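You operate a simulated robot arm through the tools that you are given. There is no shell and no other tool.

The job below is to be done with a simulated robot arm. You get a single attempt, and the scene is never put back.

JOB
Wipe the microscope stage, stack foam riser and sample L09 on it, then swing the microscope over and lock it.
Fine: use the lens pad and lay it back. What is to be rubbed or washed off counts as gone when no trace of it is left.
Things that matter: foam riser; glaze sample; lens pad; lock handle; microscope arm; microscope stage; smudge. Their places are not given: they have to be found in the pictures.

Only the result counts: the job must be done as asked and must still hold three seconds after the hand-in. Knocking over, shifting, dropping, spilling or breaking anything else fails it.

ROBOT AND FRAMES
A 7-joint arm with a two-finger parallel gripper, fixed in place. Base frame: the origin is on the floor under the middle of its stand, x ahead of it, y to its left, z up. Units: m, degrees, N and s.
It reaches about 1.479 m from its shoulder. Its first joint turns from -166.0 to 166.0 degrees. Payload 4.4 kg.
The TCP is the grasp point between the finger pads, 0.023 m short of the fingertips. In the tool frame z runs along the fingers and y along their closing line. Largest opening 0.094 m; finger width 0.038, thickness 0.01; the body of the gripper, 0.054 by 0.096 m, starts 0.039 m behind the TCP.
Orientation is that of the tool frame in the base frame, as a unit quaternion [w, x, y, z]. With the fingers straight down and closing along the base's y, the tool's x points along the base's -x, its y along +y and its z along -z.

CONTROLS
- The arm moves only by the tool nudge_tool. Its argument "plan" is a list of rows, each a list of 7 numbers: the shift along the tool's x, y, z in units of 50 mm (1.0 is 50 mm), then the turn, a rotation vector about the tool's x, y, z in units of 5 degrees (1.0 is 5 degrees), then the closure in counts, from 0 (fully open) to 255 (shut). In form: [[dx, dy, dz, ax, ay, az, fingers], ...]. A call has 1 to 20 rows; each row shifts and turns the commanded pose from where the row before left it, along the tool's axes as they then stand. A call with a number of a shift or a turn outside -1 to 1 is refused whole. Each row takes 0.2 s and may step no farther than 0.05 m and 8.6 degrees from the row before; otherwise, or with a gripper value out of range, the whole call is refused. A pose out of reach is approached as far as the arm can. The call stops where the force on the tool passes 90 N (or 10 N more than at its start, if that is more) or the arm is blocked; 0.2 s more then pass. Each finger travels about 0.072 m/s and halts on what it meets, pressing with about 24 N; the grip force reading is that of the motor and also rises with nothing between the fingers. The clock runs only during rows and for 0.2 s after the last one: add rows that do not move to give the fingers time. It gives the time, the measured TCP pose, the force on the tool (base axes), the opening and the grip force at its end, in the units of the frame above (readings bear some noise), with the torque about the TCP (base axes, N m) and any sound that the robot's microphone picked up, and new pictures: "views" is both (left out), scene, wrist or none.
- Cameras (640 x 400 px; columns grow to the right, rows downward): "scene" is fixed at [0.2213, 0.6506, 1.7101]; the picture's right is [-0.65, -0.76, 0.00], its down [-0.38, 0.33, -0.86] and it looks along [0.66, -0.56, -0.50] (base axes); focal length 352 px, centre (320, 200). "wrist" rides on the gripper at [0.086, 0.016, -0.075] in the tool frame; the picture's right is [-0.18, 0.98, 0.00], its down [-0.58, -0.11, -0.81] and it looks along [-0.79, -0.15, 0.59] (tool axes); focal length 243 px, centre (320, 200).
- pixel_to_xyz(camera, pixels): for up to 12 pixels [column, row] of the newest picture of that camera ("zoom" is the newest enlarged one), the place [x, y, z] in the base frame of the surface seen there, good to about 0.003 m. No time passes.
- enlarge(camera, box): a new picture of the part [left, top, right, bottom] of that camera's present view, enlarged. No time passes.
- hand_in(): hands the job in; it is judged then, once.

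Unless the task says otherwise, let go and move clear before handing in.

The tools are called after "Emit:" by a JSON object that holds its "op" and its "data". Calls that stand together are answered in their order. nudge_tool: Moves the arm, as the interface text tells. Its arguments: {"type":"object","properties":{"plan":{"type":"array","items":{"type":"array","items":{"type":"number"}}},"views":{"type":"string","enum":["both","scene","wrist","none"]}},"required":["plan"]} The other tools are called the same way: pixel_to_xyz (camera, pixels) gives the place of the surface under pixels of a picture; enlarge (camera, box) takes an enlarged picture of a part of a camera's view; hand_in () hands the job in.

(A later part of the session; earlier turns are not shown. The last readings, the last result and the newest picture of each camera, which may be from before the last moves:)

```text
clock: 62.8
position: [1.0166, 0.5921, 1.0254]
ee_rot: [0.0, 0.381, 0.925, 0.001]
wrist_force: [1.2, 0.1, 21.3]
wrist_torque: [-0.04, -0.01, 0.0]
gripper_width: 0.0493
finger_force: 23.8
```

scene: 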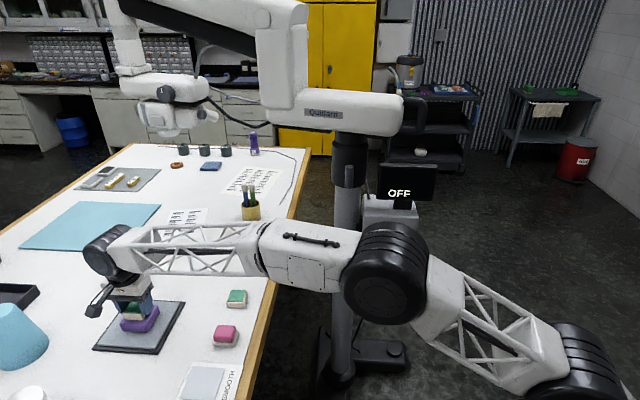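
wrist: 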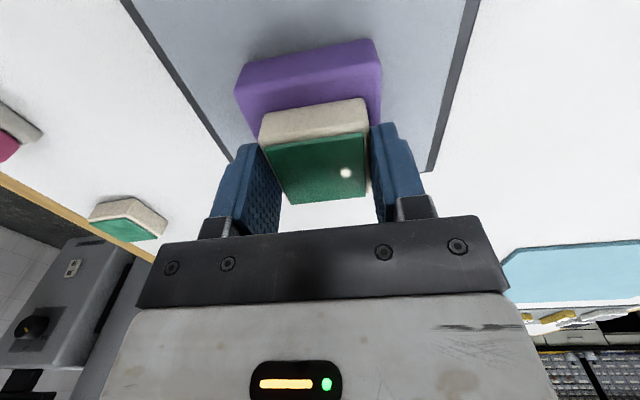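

Touchdown at z 1.0254 with 21 N. I'll ease up half a millimetre, open, and rise.

Emit:
{"op": "nudge_tool", "data": {"plan": [[0, 0, -0.02, 0, 0, 0, 255], [0, 0, 0, 0, 0, 0, 255], [0, 0, 0, 0, 0, 0, 0], [0, 0, 0, 0, 0, 0, 0], [0, 0, 0, 0, 0, 0, 0], [0, 0, 0, 0, 0, 0, 0], [0, 0, -0.4, 0, 0, 0, 0], [0, 0, -0.8, 0, 0, 0, 0], [0, 0, -0.8, 0, 0, 0, 0], [0, 0, 0, 0, 0, 0, 0]], "views": "both"}}

Emit:
{"op": "enlarge", "data": {"camera": "wrist", "box": [200, 0, 460, 160]}}

Emit:
{"op": "enlarge", "data": {"camera": "scene", "box": [80, 270, 200, 370]}}

```text
clock: 65.0
position: [1.0144, 0.5934, 1.1254]
ee_rot: [0.0, 0.381, 0.924, 0.0]
wrist_force: [-0.4, 0.7, 0.3]
wrist_torque: [0.0, -0.02, -0.01]
gripper_width: 0.094
finger_force: 0.1
```

scene: 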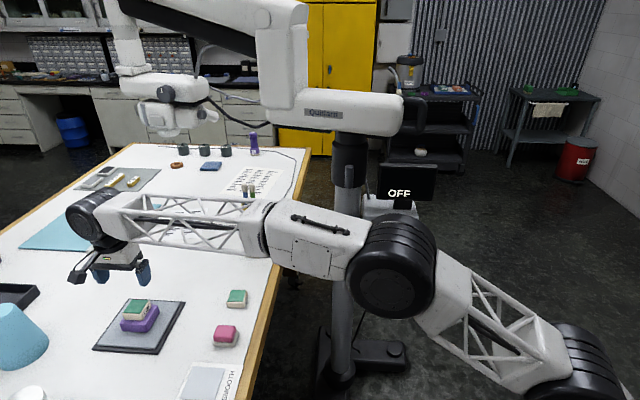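
wrist: 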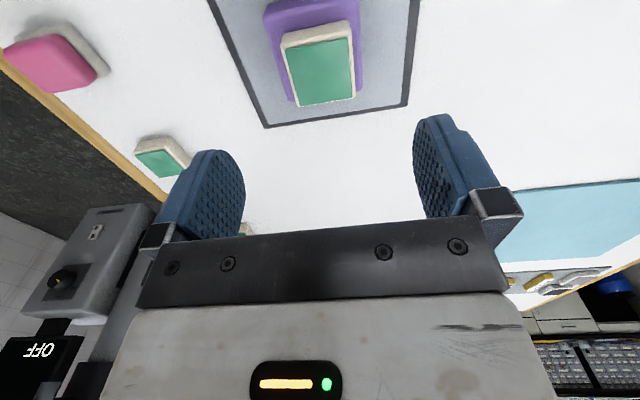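

```text
2.46 times, centred on (330, 80) of wrist
```

zoom: 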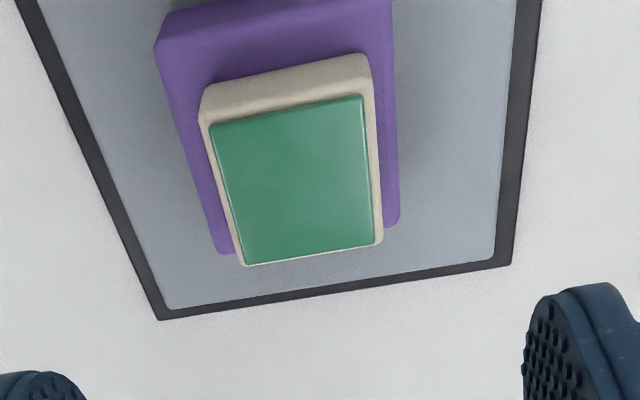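

```text
4.00 times, centred on (140, 320) of scene
```

zoom: 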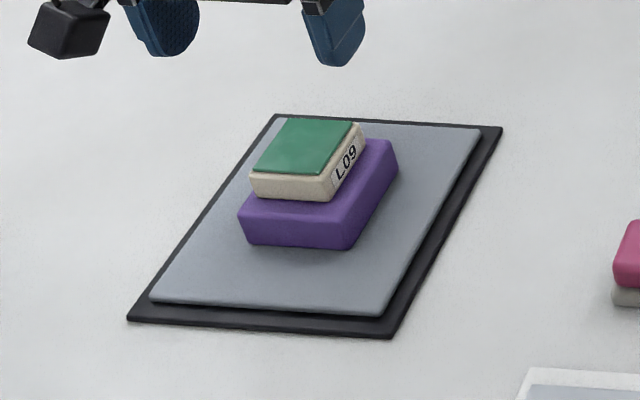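

L09 (label visible) sits on the riser. I'll check how well it is centred.

Emit:
{"op": "pixel_to_xyz", "data": {"camera": "zoom", "pixels": [[290, 122], [350, 124], [318, 172], [256, 167], [303, 146], [388, 148], [345, 218], [246, 212]]}}

Emit:
{"op": "pixel_to_xyz", "data": {"camera": "wrist", "pixels": [[286, 50], [345, 40], [354, 97], [300, 105], [320, 73]]}}

```text
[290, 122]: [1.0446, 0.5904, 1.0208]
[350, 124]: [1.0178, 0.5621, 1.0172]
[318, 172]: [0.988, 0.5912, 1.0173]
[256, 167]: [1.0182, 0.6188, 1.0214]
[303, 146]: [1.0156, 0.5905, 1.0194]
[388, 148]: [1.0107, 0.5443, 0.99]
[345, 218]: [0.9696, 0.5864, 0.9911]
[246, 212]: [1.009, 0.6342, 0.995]
```

```text
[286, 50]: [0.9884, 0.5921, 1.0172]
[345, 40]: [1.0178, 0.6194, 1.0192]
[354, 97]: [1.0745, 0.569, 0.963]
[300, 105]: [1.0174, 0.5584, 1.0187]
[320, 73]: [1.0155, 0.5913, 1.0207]
```

The stack is centred within about 5 mm. Next is the microscope: I'll retreat up and back to (0.62, 0.35, 1.45) to get a view of its tail, handle and lock.

Emit:
{"op": "nudge_tool", "data": {"plan": [[0, 0, -0.8, 0, 0, 0, 0], [0.165, -0.692, -0.48, 0, 0, 0, 0], [0.165, -0.692, -0.48, 0, 0, 0, 0], [0.165, -0.692, -0.48, 0, 0, 0, 0], [0.165, -0.692, -0.48, 0, 0, 0, 0], [0.165, -0.692, -0.48, 0, 0, 0, 0], [0.165, -0.692, -0.48, 0, 0, 0, 0], [0.165, -0.692, -0.48, 0, 0, 0, 0], [0.165, -0.692, -0.48, 0, 0, 0, 0], [0.165, -0.692, -0.48, 0, 0, 0, 0], [0.165, -0.692, -0.48, 0, 0, 0, 0], [0.165, -0.692, -0.48, 0, 0, 0, 0], [0.165, -0.692, -0.48, 0, 0, 0, 0], [0.165, -0.692, -0.48, 0, 0, 0, 0], [0, 0, 0, 0, 0, 0, 0]], "views": "both"}}

```text
clock: 68.2
position: [0.6216, 0.3474, 1.4745]
ee_rot: [0.001, 0.381, 0.925, 0.0]
wrist_force: [-0.5, -0.4, 1.1]
wrist_torque: [-0.02, 0.0, 0.02]
gripper_width: 0.094
finger_force: 0.1
```

scene: 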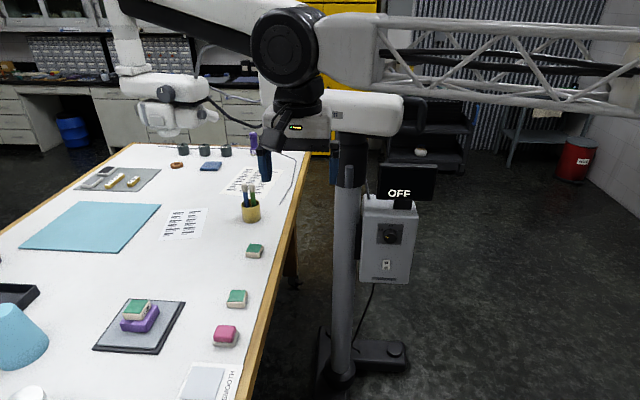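
wrist: 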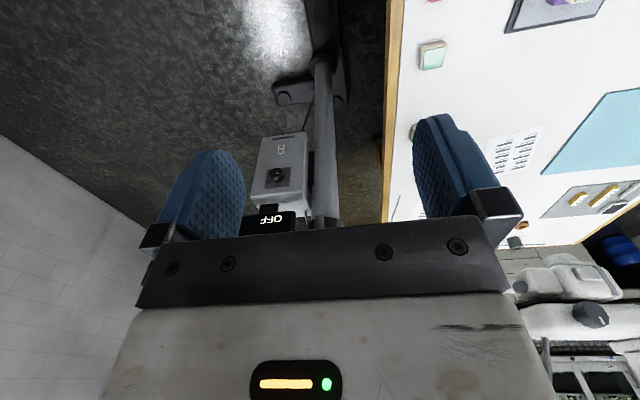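

The tail block of the microscope is still visible at (360,112) with the handle at (405,115). I'll enlarge those parts and get coordinates.

Emit:
{"op": "enlarge", "data": {"camera": "scene", "box": [310, 80, 450, 220]}}

Emit:
{"op": "pixel_to_xyz", "data": {"camera": "scene", "pixels": [[402, 97], [402, 128], [425, 104], [425, 125], [408, 102], [415, 101], [424, 115], [410, 130], [340, 100], [340, 125], [395, 95], [395, 133]]}}

```text
2.86 times, centred on (380, 150) of scene
```

zoom: 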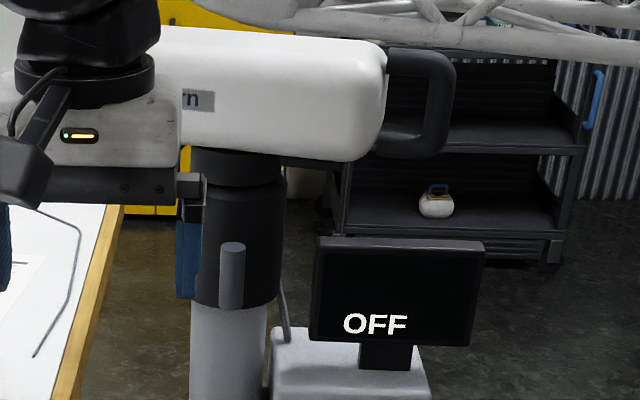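

```text
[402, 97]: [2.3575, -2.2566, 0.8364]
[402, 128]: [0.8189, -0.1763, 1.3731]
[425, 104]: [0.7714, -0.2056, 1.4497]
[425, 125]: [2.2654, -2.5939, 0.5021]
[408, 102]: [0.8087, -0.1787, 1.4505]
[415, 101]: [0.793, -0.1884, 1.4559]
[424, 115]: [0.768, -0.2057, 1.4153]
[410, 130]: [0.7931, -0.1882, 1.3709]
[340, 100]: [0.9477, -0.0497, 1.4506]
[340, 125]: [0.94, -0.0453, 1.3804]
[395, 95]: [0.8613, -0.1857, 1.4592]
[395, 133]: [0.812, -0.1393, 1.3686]
```

The D-handle's vertical bar is near (0.768, -0.206, 1.41) and the collar below holds a lever near (0.877, -0.02, 1.25). I'll sample the column and collar to find the pivot axis, plus more points on the handle, lever and boom.

Emit:
{"op": "pixel_to_xyz", "data": {"camera": "scene", "pixels": [[335, 240], [340, 240], [345, 240], [350, 240], [355, 240], [337, 205], [345, 205], [353, 205]]}}

Emit:
{"op": "pixel_to_xyz", "data": {"camera": "zoom", "pixels": [[210, 205], [225, 205], [240, 205], [255, 205], [270, 205], [282, 205], [195, 172], [235, 172], [275, 172]]}}

Emit:
{"op": "pixel_to_xyz", "data": {"camera": "zoom", "pixels": [[232, 247], [232, 275], [232, 303], [224, 275], [241, 275], [215, 285], [255, 285], [445, 60], [452, 100], [440, 148], [400, 62], [395, 140]]}}

Emit:
{"op": "pixel_to_xyz", "data": {"camera": "zoom", "pixels": [[375, 60], [375, 140], [350, 100], [300, 100], [250, 100], [250, 140], [350, 155], [340, 45], [250, 35], [320, 240], [480, 250], [400, 345]]}}

```text
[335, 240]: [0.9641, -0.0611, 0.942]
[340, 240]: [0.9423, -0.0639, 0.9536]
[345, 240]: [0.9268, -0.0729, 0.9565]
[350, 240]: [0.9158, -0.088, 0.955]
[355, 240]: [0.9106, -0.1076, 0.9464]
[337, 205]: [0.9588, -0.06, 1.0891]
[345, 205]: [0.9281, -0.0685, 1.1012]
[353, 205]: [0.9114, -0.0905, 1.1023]
```

```text
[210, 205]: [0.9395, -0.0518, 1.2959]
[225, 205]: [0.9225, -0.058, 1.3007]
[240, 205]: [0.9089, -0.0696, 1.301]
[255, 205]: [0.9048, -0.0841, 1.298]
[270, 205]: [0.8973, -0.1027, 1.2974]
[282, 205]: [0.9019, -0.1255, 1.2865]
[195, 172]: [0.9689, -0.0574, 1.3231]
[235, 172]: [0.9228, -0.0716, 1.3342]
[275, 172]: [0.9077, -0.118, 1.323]
```

```text
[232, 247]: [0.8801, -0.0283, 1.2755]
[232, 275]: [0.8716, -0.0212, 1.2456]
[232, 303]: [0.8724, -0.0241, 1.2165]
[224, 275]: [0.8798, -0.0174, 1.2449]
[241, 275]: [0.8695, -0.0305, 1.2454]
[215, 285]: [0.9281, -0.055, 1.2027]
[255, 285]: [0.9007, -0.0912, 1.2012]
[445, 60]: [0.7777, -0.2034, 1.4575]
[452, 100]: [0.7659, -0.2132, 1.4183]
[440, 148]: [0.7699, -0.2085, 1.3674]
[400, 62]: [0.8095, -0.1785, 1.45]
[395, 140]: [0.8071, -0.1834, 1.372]
```

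```text
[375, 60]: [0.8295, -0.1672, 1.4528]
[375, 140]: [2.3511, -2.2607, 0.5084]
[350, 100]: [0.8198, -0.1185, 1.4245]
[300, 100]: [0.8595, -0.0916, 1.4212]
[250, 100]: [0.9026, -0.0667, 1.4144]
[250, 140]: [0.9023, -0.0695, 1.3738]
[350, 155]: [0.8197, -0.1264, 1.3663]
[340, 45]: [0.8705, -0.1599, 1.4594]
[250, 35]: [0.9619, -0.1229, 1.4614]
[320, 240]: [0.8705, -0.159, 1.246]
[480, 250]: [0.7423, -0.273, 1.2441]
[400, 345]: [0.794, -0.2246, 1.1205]
```

The pivot axis fits at (0.957, -0.108) and the boom points at about 32°, while the stage lies at about 85° and radius 0.70 m. I'll look closely at the microscope head to find its lens.

Emit:
{"op": "enlarge", "data": {"camera": "scene", "box": [105, 60, 225, 150]}}

Emit:
{"op": "pixel_to_xyz", "data": {"camera": "zoom", "pixels": [[255, 315], [310, 315], [280, 310], [225, 310], [330, 310], [280, 240], [200, 250], [380, 250], [430, 270], [280, 120], [450, 140], [120, 120]]}}

```text
4.44 times, centred on (165, 105) of scene
```

zoom: 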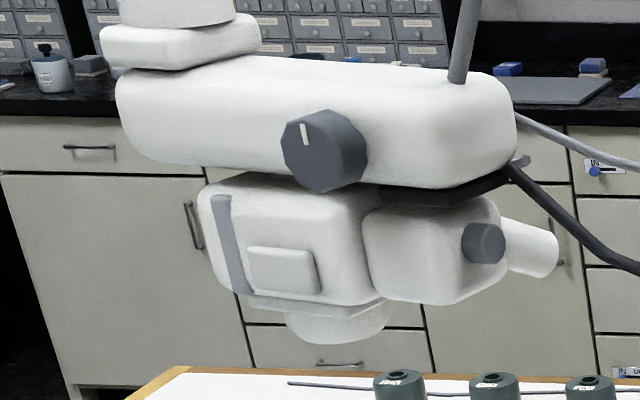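

```text
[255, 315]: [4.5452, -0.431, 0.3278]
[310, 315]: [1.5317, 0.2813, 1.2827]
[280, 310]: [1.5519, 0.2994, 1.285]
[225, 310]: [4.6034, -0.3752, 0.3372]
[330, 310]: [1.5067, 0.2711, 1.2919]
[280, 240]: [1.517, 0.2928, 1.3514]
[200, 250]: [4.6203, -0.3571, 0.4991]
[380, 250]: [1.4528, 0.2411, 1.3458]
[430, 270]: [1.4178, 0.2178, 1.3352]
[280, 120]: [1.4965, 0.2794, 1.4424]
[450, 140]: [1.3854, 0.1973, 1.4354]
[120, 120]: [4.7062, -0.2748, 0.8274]
```

The lens barrel is at about (338,325) in this zoom. I'll sample across it to get its centre.

Emit:
{"op": "pixel_to_xyz", "data": {"camera": "zoom", "pixels": [[290, 322], [305, 326], [320, 328], [340, 328], [360, 325], [375, 320], [385, 315], [340, 338], [320, 340], [360, 337], [340, 343]]}}

Emit:
{"op": "enlarge", "data": {"camera": "scene", "box": [150, 115, 190, 145]}}

```text
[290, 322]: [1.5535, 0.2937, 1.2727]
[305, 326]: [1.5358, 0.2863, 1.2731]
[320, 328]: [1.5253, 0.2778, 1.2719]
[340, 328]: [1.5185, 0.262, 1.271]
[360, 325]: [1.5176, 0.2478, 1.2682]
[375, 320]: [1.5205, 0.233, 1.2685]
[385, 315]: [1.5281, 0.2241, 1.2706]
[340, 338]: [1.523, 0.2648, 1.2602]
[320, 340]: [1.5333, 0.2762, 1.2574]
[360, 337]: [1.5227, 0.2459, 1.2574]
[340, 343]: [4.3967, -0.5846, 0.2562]
```

```text
13.33 times, centred on (170, 130) of scene
```

zoom: 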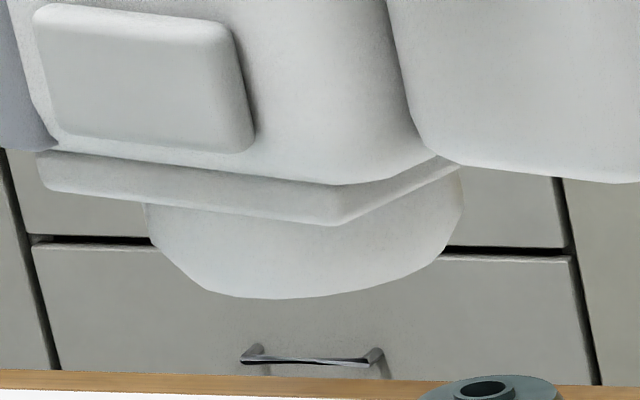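

The lens centre fits at (1.558, 0.252), at radius 0.70 m and angle 30.9° about the pivot, and the stage lies at 85.4°, so the swing needed is about +54.5°. I'll check how high my own forearm sits above the TCP.

Emit:
{"op": "pixel_to_xyz", "data": {"camera": "scene", "pixels": [[290, 45], [290, 80], [300, 100], [350, 50], [370, 80], [450, 40], [450, 90], [550, 40], [550, 95], [630, 40], [630, 100], [275, 110]]}}

Emit:
{"op": "pixel_to_xyz", "data": {"camera": "wrist", "pixels": [[600, 318], [570, 285], [540, 290], [540, 320], [545, 355], [620, 350], [325, 215], [265, 215]]}}

```text
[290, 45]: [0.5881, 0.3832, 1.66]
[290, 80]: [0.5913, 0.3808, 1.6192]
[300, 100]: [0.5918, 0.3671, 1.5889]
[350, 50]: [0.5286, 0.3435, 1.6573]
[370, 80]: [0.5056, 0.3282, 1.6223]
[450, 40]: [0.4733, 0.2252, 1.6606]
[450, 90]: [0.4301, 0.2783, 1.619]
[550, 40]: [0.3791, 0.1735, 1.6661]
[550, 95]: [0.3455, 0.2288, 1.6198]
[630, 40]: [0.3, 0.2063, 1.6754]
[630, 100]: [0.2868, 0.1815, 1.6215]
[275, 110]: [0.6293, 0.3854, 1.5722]
```

```text
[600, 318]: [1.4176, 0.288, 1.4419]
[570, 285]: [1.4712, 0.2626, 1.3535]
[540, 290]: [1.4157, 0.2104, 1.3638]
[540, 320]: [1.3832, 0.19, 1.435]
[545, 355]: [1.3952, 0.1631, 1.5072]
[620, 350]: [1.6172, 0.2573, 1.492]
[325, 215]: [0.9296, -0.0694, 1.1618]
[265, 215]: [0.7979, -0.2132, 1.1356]
```

The forearm rides about 0.14 m above the TCP, so a tool-down approach straddling the D-handle keeps it clear of the boom top (z 1.46). I'll back off to (0.55, 0.10, 1.58) first.

Emit:
{"op": "nudge_tool", "data": {"plan": [[-0.415, -0.752, -0.35, 0, 0, 0, 0], [-0.415, -0.752, -0.35, 0, 0, 0, 0], [-0.415, -0.752, -0.35, 0, 0, 0, 0], [-0.415, -0.752, -0.35, 0, 0, 0, 0], [-0.415, -0.752, -0.35, 0, 0, 0, 0], [-0.415, -0.752, -0.35, 0, 0, 0, 0], [0, 0, 0, 0, 0, 0, 0]], "views": "scene"}}

Emit:
{"op": "nudge_tool", "data": {"plan": [[0, 0, 0, 0, 0, -0.956, 0], [0, 0, 0, 0, 0, -0.956, 0], [0, 0, 0, 0, 0, -0.956, 0], [0, 0, 0, 0, 0, -0.956, 0], [0, 0, 0, 0, 0, -0.956, 0], [0, 0, 0, 0, 0, -0.956, 0], [0, 0, 0, 0, 0, -0.956, 0], [0, 0, 0, 0, 0, -0.956, 0], [0, 0, 0, 0, 0, -0.956, 0], [0, 0, 0, 0, 0, -0.956, 0], [0, 0, 0, 0, 0, -0.956, 0], [0, 0, 0, 0, 0, -0.956, 0], [0, 0, 0, 0, 0, -0.956, 0], [0, 0, 0, 0, 0, -0.956, 0], [0, 0, 0, 0, 0, -0.956, 0], [0, 0, 0, 0, 0, -0.956, 0], [0, 0, 0, 0, 0, 0, 0]], "views": "both"}}

```text
clock: 69.8
position: [0.552, 0.0989, 1.5825]
ee_rot: [0.0, 0.381, 0.925, 0.0]
wrist_force: [-0.2, 0.4, -0.2]
wrist_torque: [-0.01, 0.03, -0.02]
gripper_width: 0.094
finger_force: 0.1
```

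scene: 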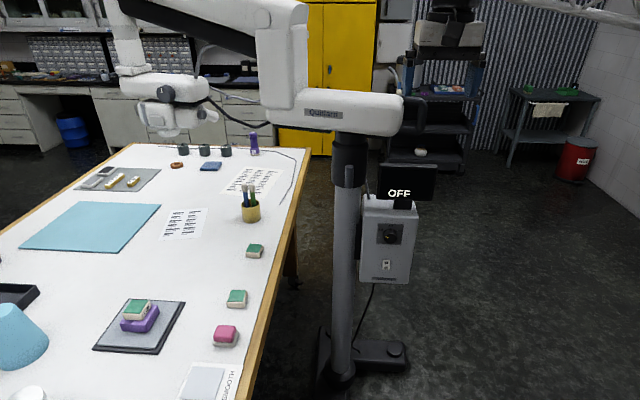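

```text
clock: 73.4
position: [0.552, 0.1014, 1.5819]
ee_rot: [0.0, -0.273, 0.962, 0.0]
wrist_force: [0.5, 0.4, -0.3]
wrist_torque: [-0.03, -0.01, 0.01]
gripper_width: 0.0939
finger_force: 0.1
```

scene: 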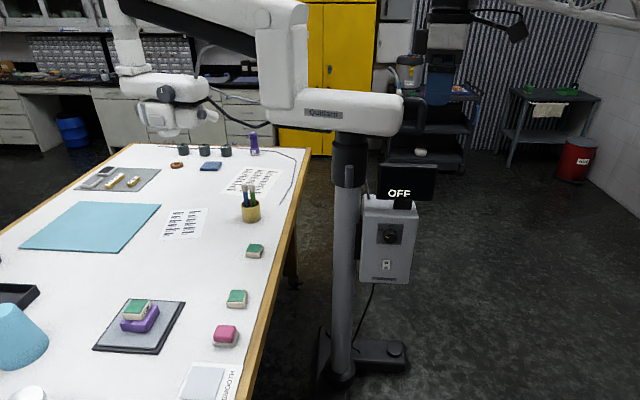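
wrist: 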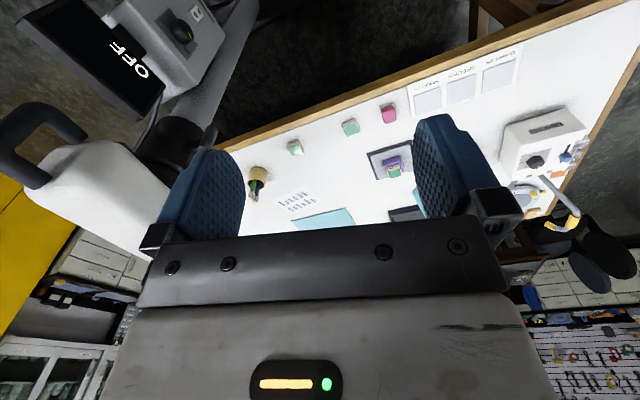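

Yaw is now +31.7°, and the handle shows at (40,140) in the wrist view with the lock lever near (208,138). I'll enlarge both.

Emit:
{"op": "enlarge", "data": {"camera": "wrist", "box": [0, 60, 240, 240]}}

Emit:
{"op": "enlarge", "data": {"camera": "scene", "box": [320, 130, 380, 190]}}

Emit:
{"op": "enlarge", "data": {"camera": "wrist", "box": [0, 0, 220, 110]}}

```text
2.22 times, centred on (120, 150) of wrist
```

zoom: 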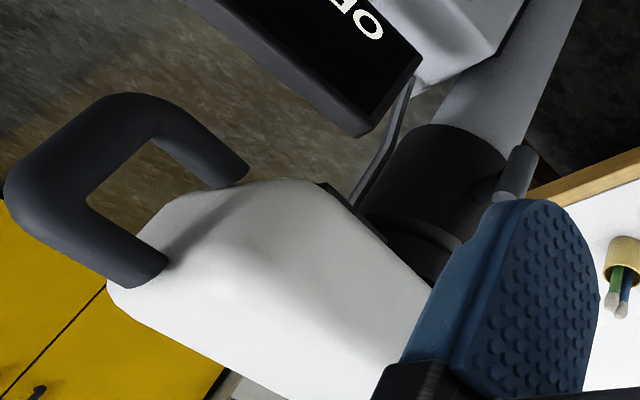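

```text
6.67 times, centred on (350, 160) of scene
```

zoom: 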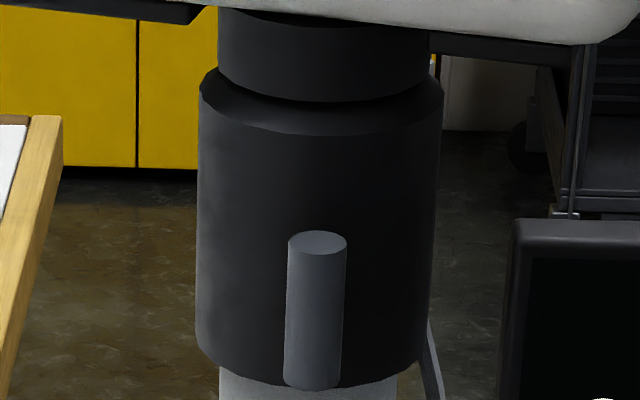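

```text
2.91 times, centred on (110, 55) of wrist
```

zoom: 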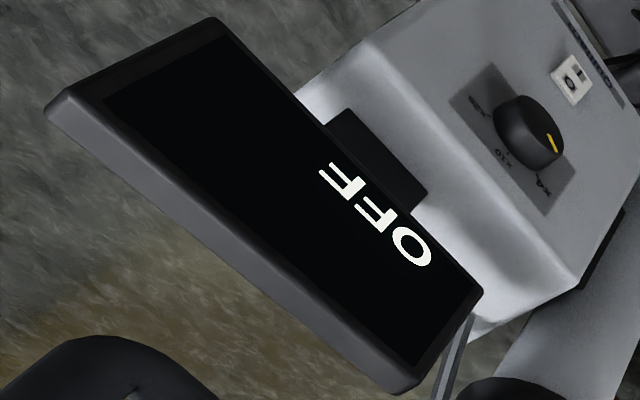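

The lock handle is a vertical cylinder on a short spindle in front of the collar. I'll sample the D-handle loop to refine its position.

Emit:
{"op": "pixel_to_xyz", "data": {"camera": "wrist", "pixels": [[47, 175], [35, 168], [20, 160], [5, 145], [10, 130], [30, 110], [45, 105], [65, 115], [78, 125], [8, 140], [62, 182], [75, 150]]}}

```text
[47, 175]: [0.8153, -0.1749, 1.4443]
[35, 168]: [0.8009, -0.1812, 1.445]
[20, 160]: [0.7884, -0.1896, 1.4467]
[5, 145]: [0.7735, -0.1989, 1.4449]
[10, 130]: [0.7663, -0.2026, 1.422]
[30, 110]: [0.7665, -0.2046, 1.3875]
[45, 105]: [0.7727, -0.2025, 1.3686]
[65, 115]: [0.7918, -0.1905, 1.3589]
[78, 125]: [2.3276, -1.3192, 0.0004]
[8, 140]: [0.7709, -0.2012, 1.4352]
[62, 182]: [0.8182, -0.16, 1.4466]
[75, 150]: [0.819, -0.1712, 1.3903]
```

The loop's side face lines up with the boom axis at about 31°, and its mid-point at r=0.20 is near (0.785, -0.2095). I'll move there at z 1.58, safely above.

Emit:
{"op": "nudge_tool", "data": {"plan": [[-0.078, -0.86, 0, 0, 0, 0, 0], [-0.078, -0.86, 0, 0, 0, 0, 0], [-0.078, -0.86, 0, 0, 0, 0, 0], [-0.078, -0.86, 0, 0, 0, 0, 0], [-0.078, -0.86, 0, 0, 0, 0, 0], [-0.078, -0.86, 0, 0, 0, 0, 0], [-0.078, -0.86, 0, 0, 0, 0, 0], [-0.078, -0.86, 0, 0, 0, 0, 0], [-0.078, -0.86, 0, 0, 0, 0, 0], [0, 0, 0, 0, 0, 0, 0], [0, 0, 0, 0, 0, 0, 0]], "views": "both"}}

Emit:
{"op": "enlarge", "data": {"camera": "wrist", "box": [160, 0, 480, 240]}}

```text
clock: 75.8
position: [0.7841, -0.2107, 1.5824]
ee_rot: [0.0, -0.273, 0.962, 0.0]
wrist_force: [-0.2, -1.0, 0.1]
wrist_torque: [-0.03, -0.02, -0.03]
gripper_width: 0.0938
finger_force: 0.1
```

scene: 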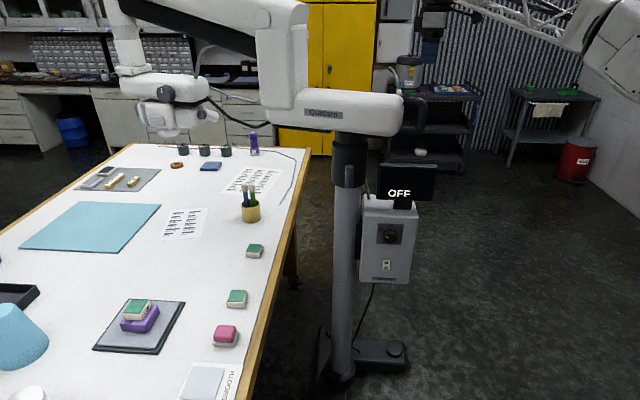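
wrist: 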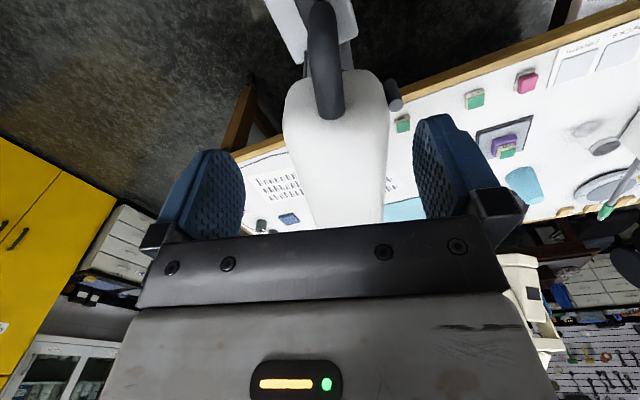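

```text
1.67 times, centred on (320, 120) of wrist
```

zoom: 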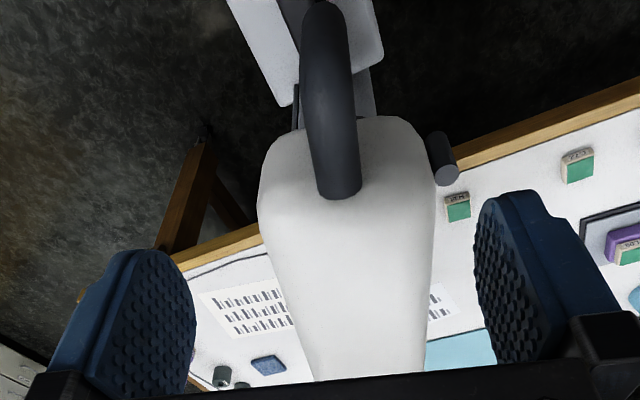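

The handle is visible at (325,60), centred between the fingers. I'll measure points along its top.

Emit:
{"op": "pixel_to_xyz", "data": {"camera": "wrist", "pixels": [[322, 10], [324, 40], [328, 70], [330, 100], [332, 115], [310, 60], [341, 60], [335, 150], [335, 200], [295, 110], [380, 110], [393, 95]]}}

```text
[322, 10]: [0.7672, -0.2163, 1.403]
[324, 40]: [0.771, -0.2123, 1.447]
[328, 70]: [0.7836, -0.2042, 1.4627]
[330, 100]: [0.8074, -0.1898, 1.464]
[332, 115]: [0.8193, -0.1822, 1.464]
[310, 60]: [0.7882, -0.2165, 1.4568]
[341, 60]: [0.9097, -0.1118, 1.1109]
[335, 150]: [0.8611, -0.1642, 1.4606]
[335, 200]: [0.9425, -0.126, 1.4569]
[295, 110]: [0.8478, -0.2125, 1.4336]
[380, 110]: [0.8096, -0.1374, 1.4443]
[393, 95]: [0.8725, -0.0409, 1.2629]
```

The bar's centre line is about 6 mm toward +tool-y. I'll shift there and descend to z≈1.44 so the open fingers straddle the handle.

Emit:
{"op": "nudge_tool", "data": {"plan": [[0, 0.114, 0.4, 0, 0, 0, 0], [0, 0, 0.7, 0, 0, 0, 0], [0, 0, 0.7, 0, 0, 0, 0], [0, 0, 0.6, 0, 0, 0, 0], [0, 0, 0.3, 0, 0, 0, 0], [0, 0, 0, 0, 0, 0, 0], [0, 0, 0, 0, 0, 0, 0]], "views": "both"}}

Emit:
{"op": "enlarge", "data": {"camera": "scene", "box": [360, 40, 480, 200]}}

```text
clock: 77.4
position: [0.7817, -0.2043, 1.4463]
ee_rot: [0.001, -0.273, 0.962, -0.001]
wrist_force: [0.0, 0.1, 0.2]
wrist_torque: [-0.02, 0.03, 0.05]
gripper_width: 0.094
finger_force: 0.1
```

scene: 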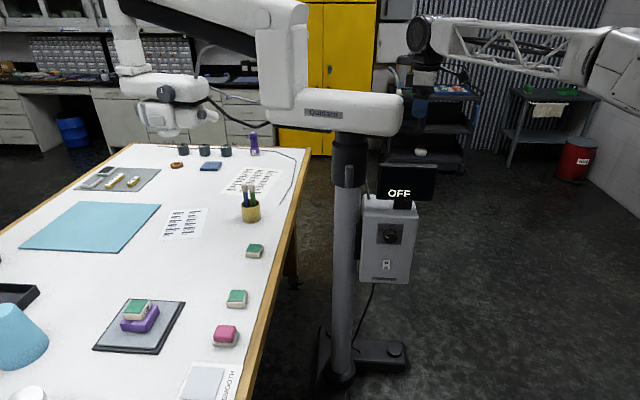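
wrist: 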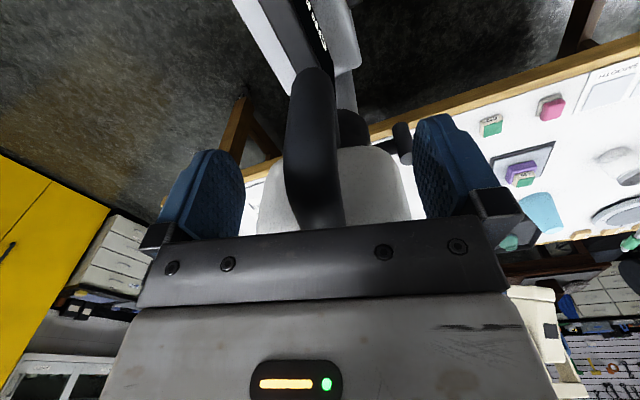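

```text
2.50 times, centred on (420, 120) of scene
```

zoom: 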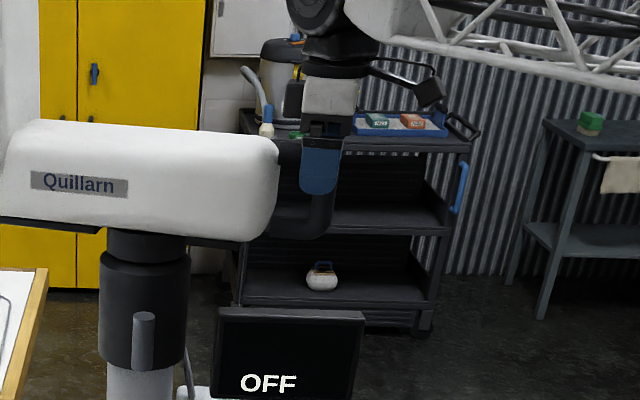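

The fingers straddle the handle bar. I'll lower 5 mm more and close to about 40 mm opening, leaving some slack.

Emit:
{"op": "nudge_tool", "data": {"plan": [[0, 0, 0.1, 0, 0, 0, 0], [0, 0, 0, 0, 0, 0, 100], [0, 0, 0, 0, 0, 0, 147], [0, 0, 0, 0, 0, 0, 147], [0, 0, 0, 0, 0, 0, 147]], "views": "both"}}

Emit:
{"op": "enlarge", "data": {"camera": "wrist", "box": [200, 40, 440, 240]}}

```text
clock: 78.6
position: [0.7828, -0.2037, 1.4438]
ee_rot: [0.0, -0.273, 0.962, 0.0]
wrist_force: [0.1, -0.4, -0.5]
wrist_torque: [0.02, 0.0, -0.01]
gripper_width: 0.04
finger_force: 0.0
```

scene: 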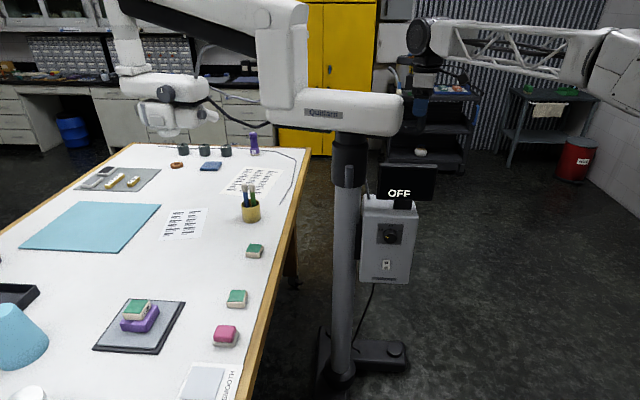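
wrist: 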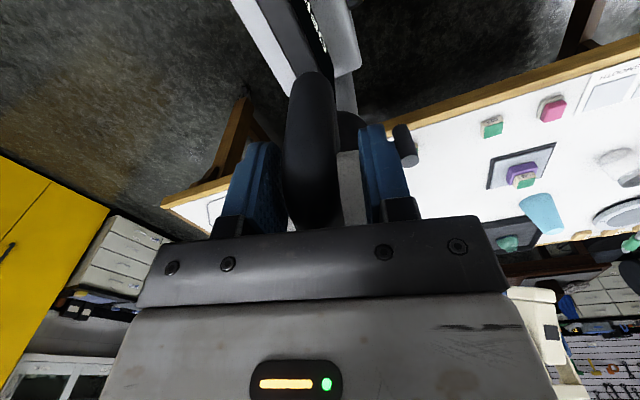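

```text
2.00 times, centred on (320, 140) of wrist
```

zoom: 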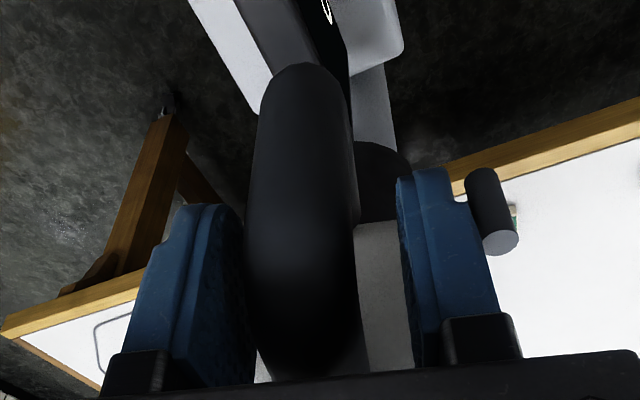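

There's slack on the +tool-y side, and the swing (counter-clockwise) needs the hand to move along -tool-y. I'll centre by 4 mm, narrow to about 31 mm, then start with a 10° arc about the pivot.

Emit:
{"op": "nudge_tool", "data": {"plan": [[0, -0.08, 0, 0, 0, 0, 147], [0, 0, 0, 0, 0, 0, 171], [0, 0, 0, 0, 0, 0, 171], [0.002, -0.139, 0, 0, 0, -0.4, 171], [0.002, -0.139, 0, 0, 0, -0.4, 171], [0.002, -0.139, 0, 0, 0, -0.4, 171], [0.002, -0.139, 0, 0, 0, -0.4, 171], [0.002, -0.139, 0, 0, 0, -0.4, 171]], "views": "both"}}

```text
clock: 80.4
position: [0.8048, -0.238, 1.4402]
ee_rot: [0.0, -0.356, 0.934, -0.001]
wrist_force: [-0.5, 1.0, -0.2]
wrist_torque: [-0.03, 0.0, 0.0]
gripper_width: 0.0308
finger_force: 0.1
```

scene: 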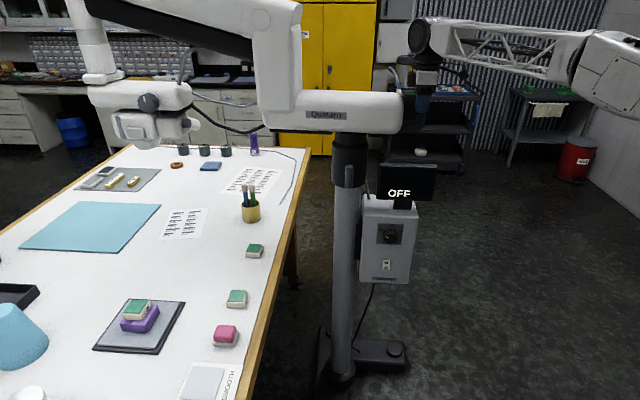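
wrist: 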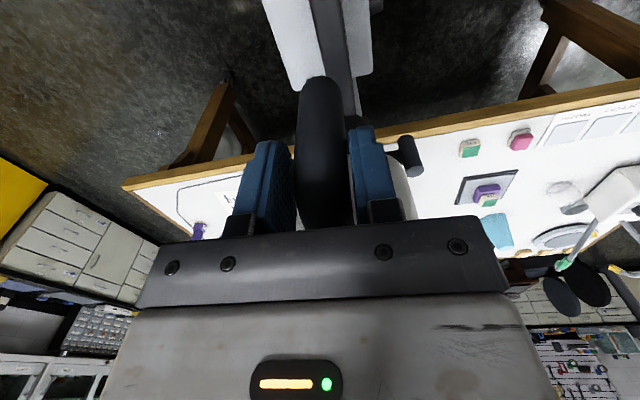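

The boom follows (its head moved from column 175 to 150 in the scene) with hardly any force. I'll continue another 20°.

Emit:
{"op": "nudge_tool", "data": {"plan": [[0.002, -0.139, 0, 0, 0, -0.4, 171], [0.002, -0.139, 0, 0, 0, -0.4, 171], [0.002, -0.139, 0, 0, 0, -0.4, 171], [0.002, -0.139, 0, 0, 0, -0.4, 171], [0.002, -0.139, 0, 0, 0, -0.4, 171], [0.002, -0.139, 0, 0, 0, -0.4, 171], [0.002, -0.139, 0, 0, 0, -0.4, 171], [0.002, -0.139, 0, 0, 0, -0.4, 171], [0.002, -0.139, 0, 0, 0, -0.4, 171], [0.002, -0.139, 0, 0, 0, -0.4, 171]], "views": "both"}}

```text
clock: 82.6
position: [0.8578, -0.281, 1.439]
ee_rot: [-0.001, -0.512, 0.859, -0.001]
wrist_force: [1.3, 0.0, 0.2]
wrist_torque: [-0.04, 0.0, 0.01]
gripper_width: 0.0307
finger_force: 0.0
```

scene: 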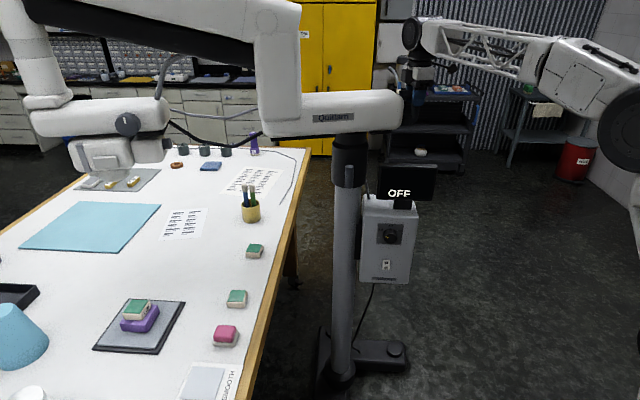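
wrist: 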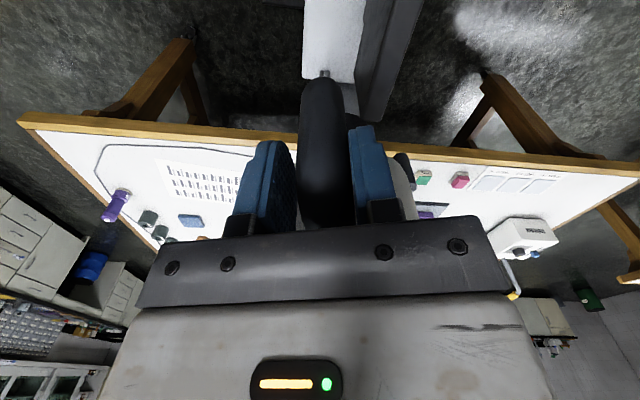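

At 60° and moving freely. I'll continue 18° more.

Emit:
{"op": "nudge_tool", "data": {"plan": [[0.002, -0.139, 0, 0, 0, -0.4, 171], [0.002, -0.139, 0, 0, 0, -0.4, 171], [0.002, -0.139, 0, 0, 0, -0.4, 171], [0.002, -0.139, 0, 0, 0, -0.4, 171], [0.002, -0.139, 0, 0, 0, -0.4, 171], [0.002, -0.139, 0, 0, 0, -0.4, 171], [0.002, -0.139, 0, 0, 0, -0.4, 171], [0.002, -0.139, 0, 0, 0, -0.4, 171], [0.002, -0.139, 0, 0, 0, -0.4, 171], [0, 0, 0, 0, 0, 0, 171]], "views": "both"}}

```text
clock: 84.8
position: [0.917, -0.3064, 1.442]
ee_rot: [0.0, -0.64, 0.768, 0.0]
wrist_force: [-1.0, -1.5, -1.2]
wrist_torque: [-0.04, 0.01, 0.01]
gripper_width: 0.0312
finger_force: 0.4
```

scene: 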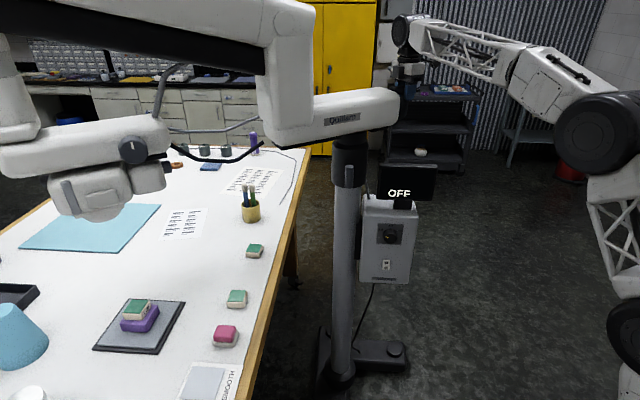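
wrist: 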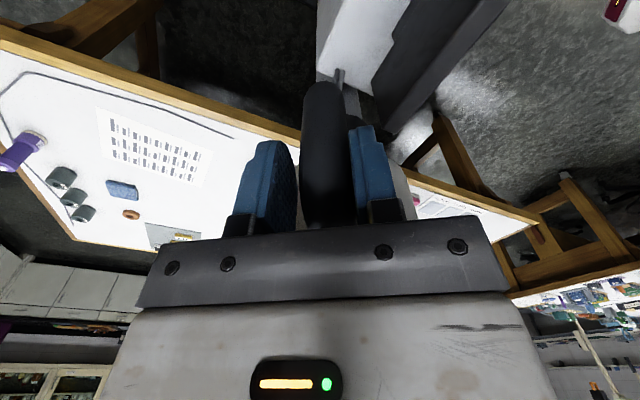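

The head now shows at (95,170) with its lens near (108,213). I'll measure the lens centre again.

Emit:
{"op": "enlarge", "data": {"camera": "scene", "box": [60, 180, 150, 240]}}

Emit:
{"op": "pixel_to_xyz", "data": {"camera": "scene", "pixels": [[88, 212], [92, 214], [97, 216], [103, 217], [108, 217], [113, 216], [118, 214], [122, 211], [126, 208]]}}

```text
6.67 times, centred on (105, 210) of scene
```

zoom: 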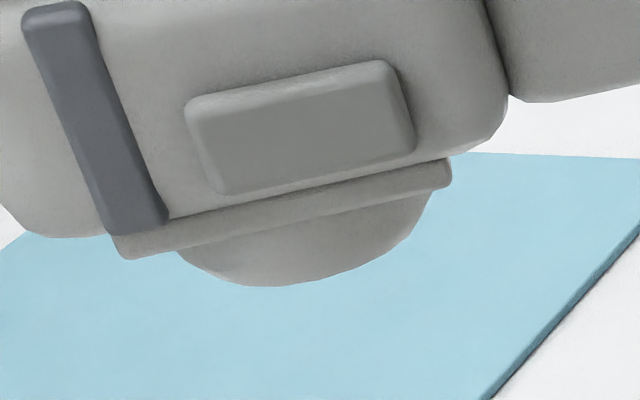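

```text
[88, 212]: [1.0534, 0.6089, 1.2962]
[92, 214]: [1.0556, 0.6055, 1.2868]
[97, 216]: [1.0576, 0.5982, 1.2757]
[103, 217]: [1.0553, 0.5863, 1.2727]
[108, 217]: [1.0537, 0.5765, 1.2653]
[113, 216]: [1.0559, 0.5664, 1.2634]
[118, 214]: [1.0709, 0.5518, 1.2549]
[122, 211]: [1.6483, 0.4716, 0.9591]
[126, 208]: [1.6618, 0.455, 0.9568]
```

I'll sample points on the lens barrel itself using this zoom.

Emit:
{"op": "pixel_to_xyz", "data": {"camera": "zoom", "pixels": [[195, 258], [210, 265], [230, 270], [255, 272], [280, 272], [310, 268], [340, 260], [370, 250], [395, 238], [415, 220], [275, 282], [340, 270]]}}

```text
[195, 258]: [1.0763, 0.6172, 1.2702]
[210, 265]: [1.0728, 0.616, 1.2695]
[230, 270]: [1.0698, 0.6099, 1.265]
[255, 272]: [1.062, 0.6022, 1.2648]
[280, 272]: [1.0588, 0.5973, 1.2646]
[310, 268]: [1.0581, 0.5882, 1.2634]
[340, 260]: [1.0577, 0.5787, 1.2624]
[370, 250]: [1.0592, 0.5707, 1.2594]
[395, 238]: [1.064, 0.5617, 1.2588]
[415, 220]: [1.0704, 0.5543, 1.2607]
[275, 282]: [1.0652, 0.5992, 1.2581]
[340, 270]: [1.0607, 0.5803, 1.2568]
```

The lens is at (1.0985, 0.583), i.e. 78.4° about the pivot at r 0.705. I need about 7° more to sit over the sample at 85.2°.

Emit:
{"op": "nudge_tool", "data": {"plan": [[0.002, -0.122, 0, 0, 0, -0.35, 171], [0.002, -0.122, 0, 0, 0, -0.35, 171], [0.002, -0.122, 0, 0, 0, -0.35, 171], [0.002, -0.122, 0, 0, 0, -0.35, 171], [0, 0, 0, 0, 0, 0, 171], [0, 0, 0, 0, 0, 0, 171]], "views": "both"}}

Emit:
{"op": "enlarge", "data": {"camera": "scene", "box": [40, 190, 160, 280]}}

```text
clock: 86.2
position: [0.9407, -0.3089, 1.44]
ee_rot: [0.0, -0.686, 0.727, 0.0]
wrist_force: [-0.4, 0.6, 0.2]
wrist_torque: [-0.01, 0.0, 0.0]
gripper_width: 0.0311
finger_force: 0.0
```

scene: 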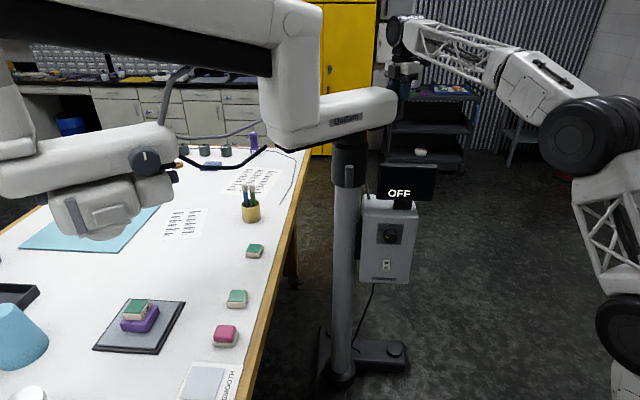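
wrist: 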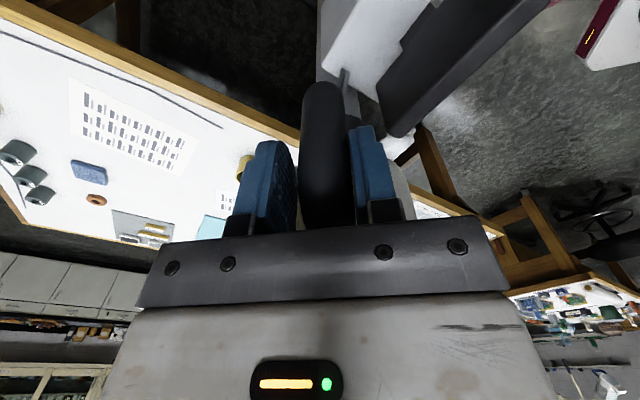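

```text
4.44 times, centred on (100, 235) of scene
```

zoom: 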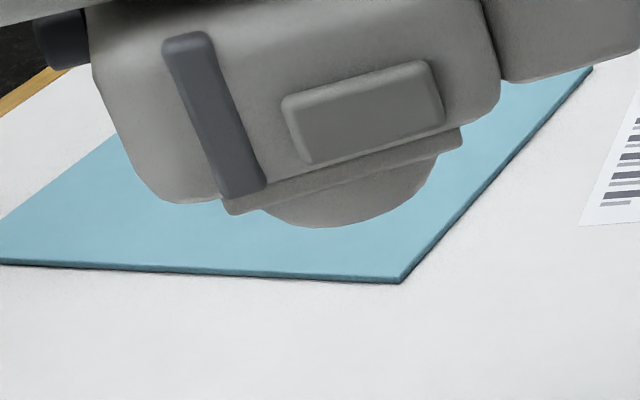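

The boom moved on. I'll refit the lens centre from this zoom.

Emit:
{"op": "pixel_to_xyz", "data": {"camera": "zoom", "pixels": [[275, 210], [290, 216], [310, 219], [330, 218], [350, 215], [370, 210], [390, 202], [410, 190], [425, 175], [432, 165]]}}

```text
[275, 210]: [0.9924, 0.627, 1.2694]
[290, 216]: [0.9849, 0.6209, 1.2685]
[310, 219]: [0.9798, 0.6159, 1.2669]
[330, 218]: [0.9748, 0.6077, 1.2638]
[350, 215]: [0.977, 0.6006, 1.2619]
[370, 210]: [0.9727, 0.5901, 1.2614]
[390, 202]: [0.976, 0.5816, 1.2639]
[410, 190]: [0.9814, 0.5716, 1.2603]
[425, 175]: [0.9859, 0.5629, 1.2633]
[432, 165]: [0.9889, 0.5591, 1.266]
```

The lens now sits at about (1.014, 0.5925), directly over the sample (1.017, 0.5905). I'll open the fingers and lift straight up off the handle.

Emit:
{"op": "nudge_tool", "data": {"plan": [[0, 0, 0, 0, 0, 0, 0], [0, 0, 0, 0, 0, 0, 0], [0, 0, 0, 0, 0, 0, 0], [0, 0, 0, 0, 0, 0, 0], [0, 0, -0.3, 0, 0, 0, 0], [0, 0, -0.6, 0, 0, 0, 0], [0, 0, -0.8, 0, 0, 0, 0], [0, 0, -0.8, 0, 0, 0, 0], [0, 0, 0, 0, 0, 0, 0]], "views": "both"}}

```text
clock: 88.2
position: [0.9418, -0.3091, 1.5687]
ee_rot: [0.0, -0.687, 0.727, 0.001]
wrist_force: [0.0, -0.4, -0.2]
wrist_torque: [0.01, -0.04, -0.01]
gripper_width: 0.0939
finger_force: 0.1
```

scene: 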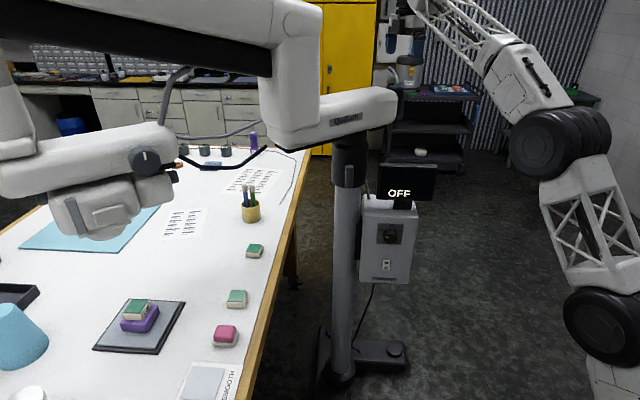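
wrist: 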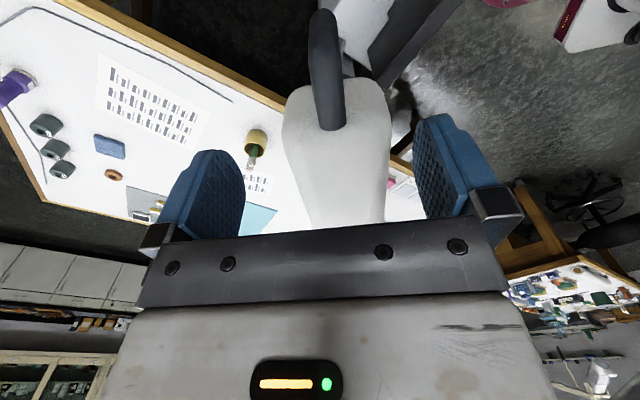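

The boom stayed in place after release. I'll look at the lock lever in the scene at (348,176) from here.

Emit:
{"op": "enlarge", "data": {"camera": "scene", "box": [320, 100, 400, 200]}}

Emit:
{"op": "nudge_tool", "data": {"plan": [[0.5, 0.8, -0.1, 0, 0, 0, 0], [0.5, 0.8, -0.1, 0, 0, 0, 0], [0.5, 0.8, 0, 0, 0, 0, 0], [0.5, 0.8, 0, 0, 0, 0, 0], [0.2, 0.9, 0, 0, 0, 0, 0], [0, 0.9, 0, 0, 0, 0, 0], [-0.2, 0.9, 0, 0, 0, 0, 0], [0, 0, 0, 0, 0, 0, 0]], "views": "scene"}}

```text
4.00 times, centred on (360, 150) of scene
```

zoom: 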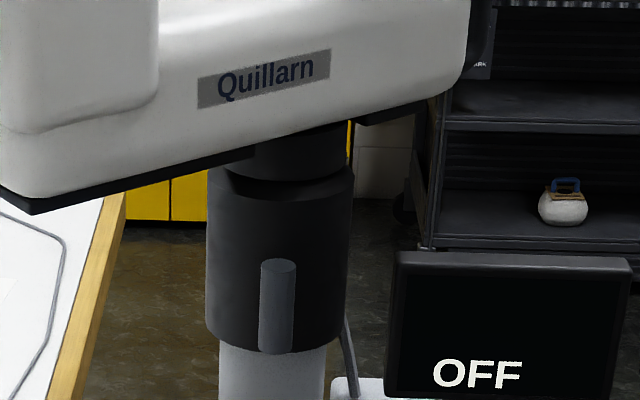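

```text
clock: 90.0
position: [0.6381, -0.3936, 1.5756]
ee_rot: [0.0, -0.686, 0.727, 0.0]
wrist_force: [0.4, -0.7, -0.5]
wrist_torque: [-0.03, 0.01, -0.01]
gripper_width: 0.0938
finger_force: 0.0
```

scene: 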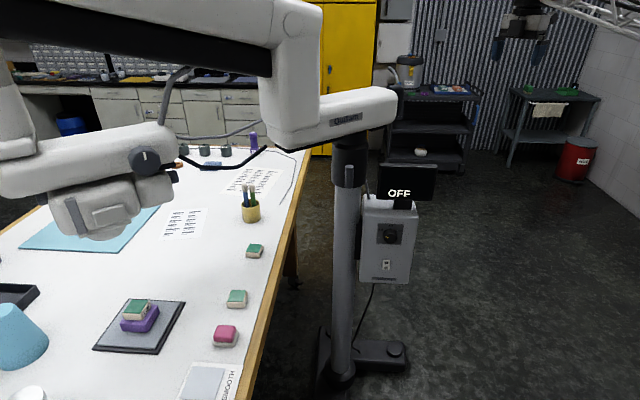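

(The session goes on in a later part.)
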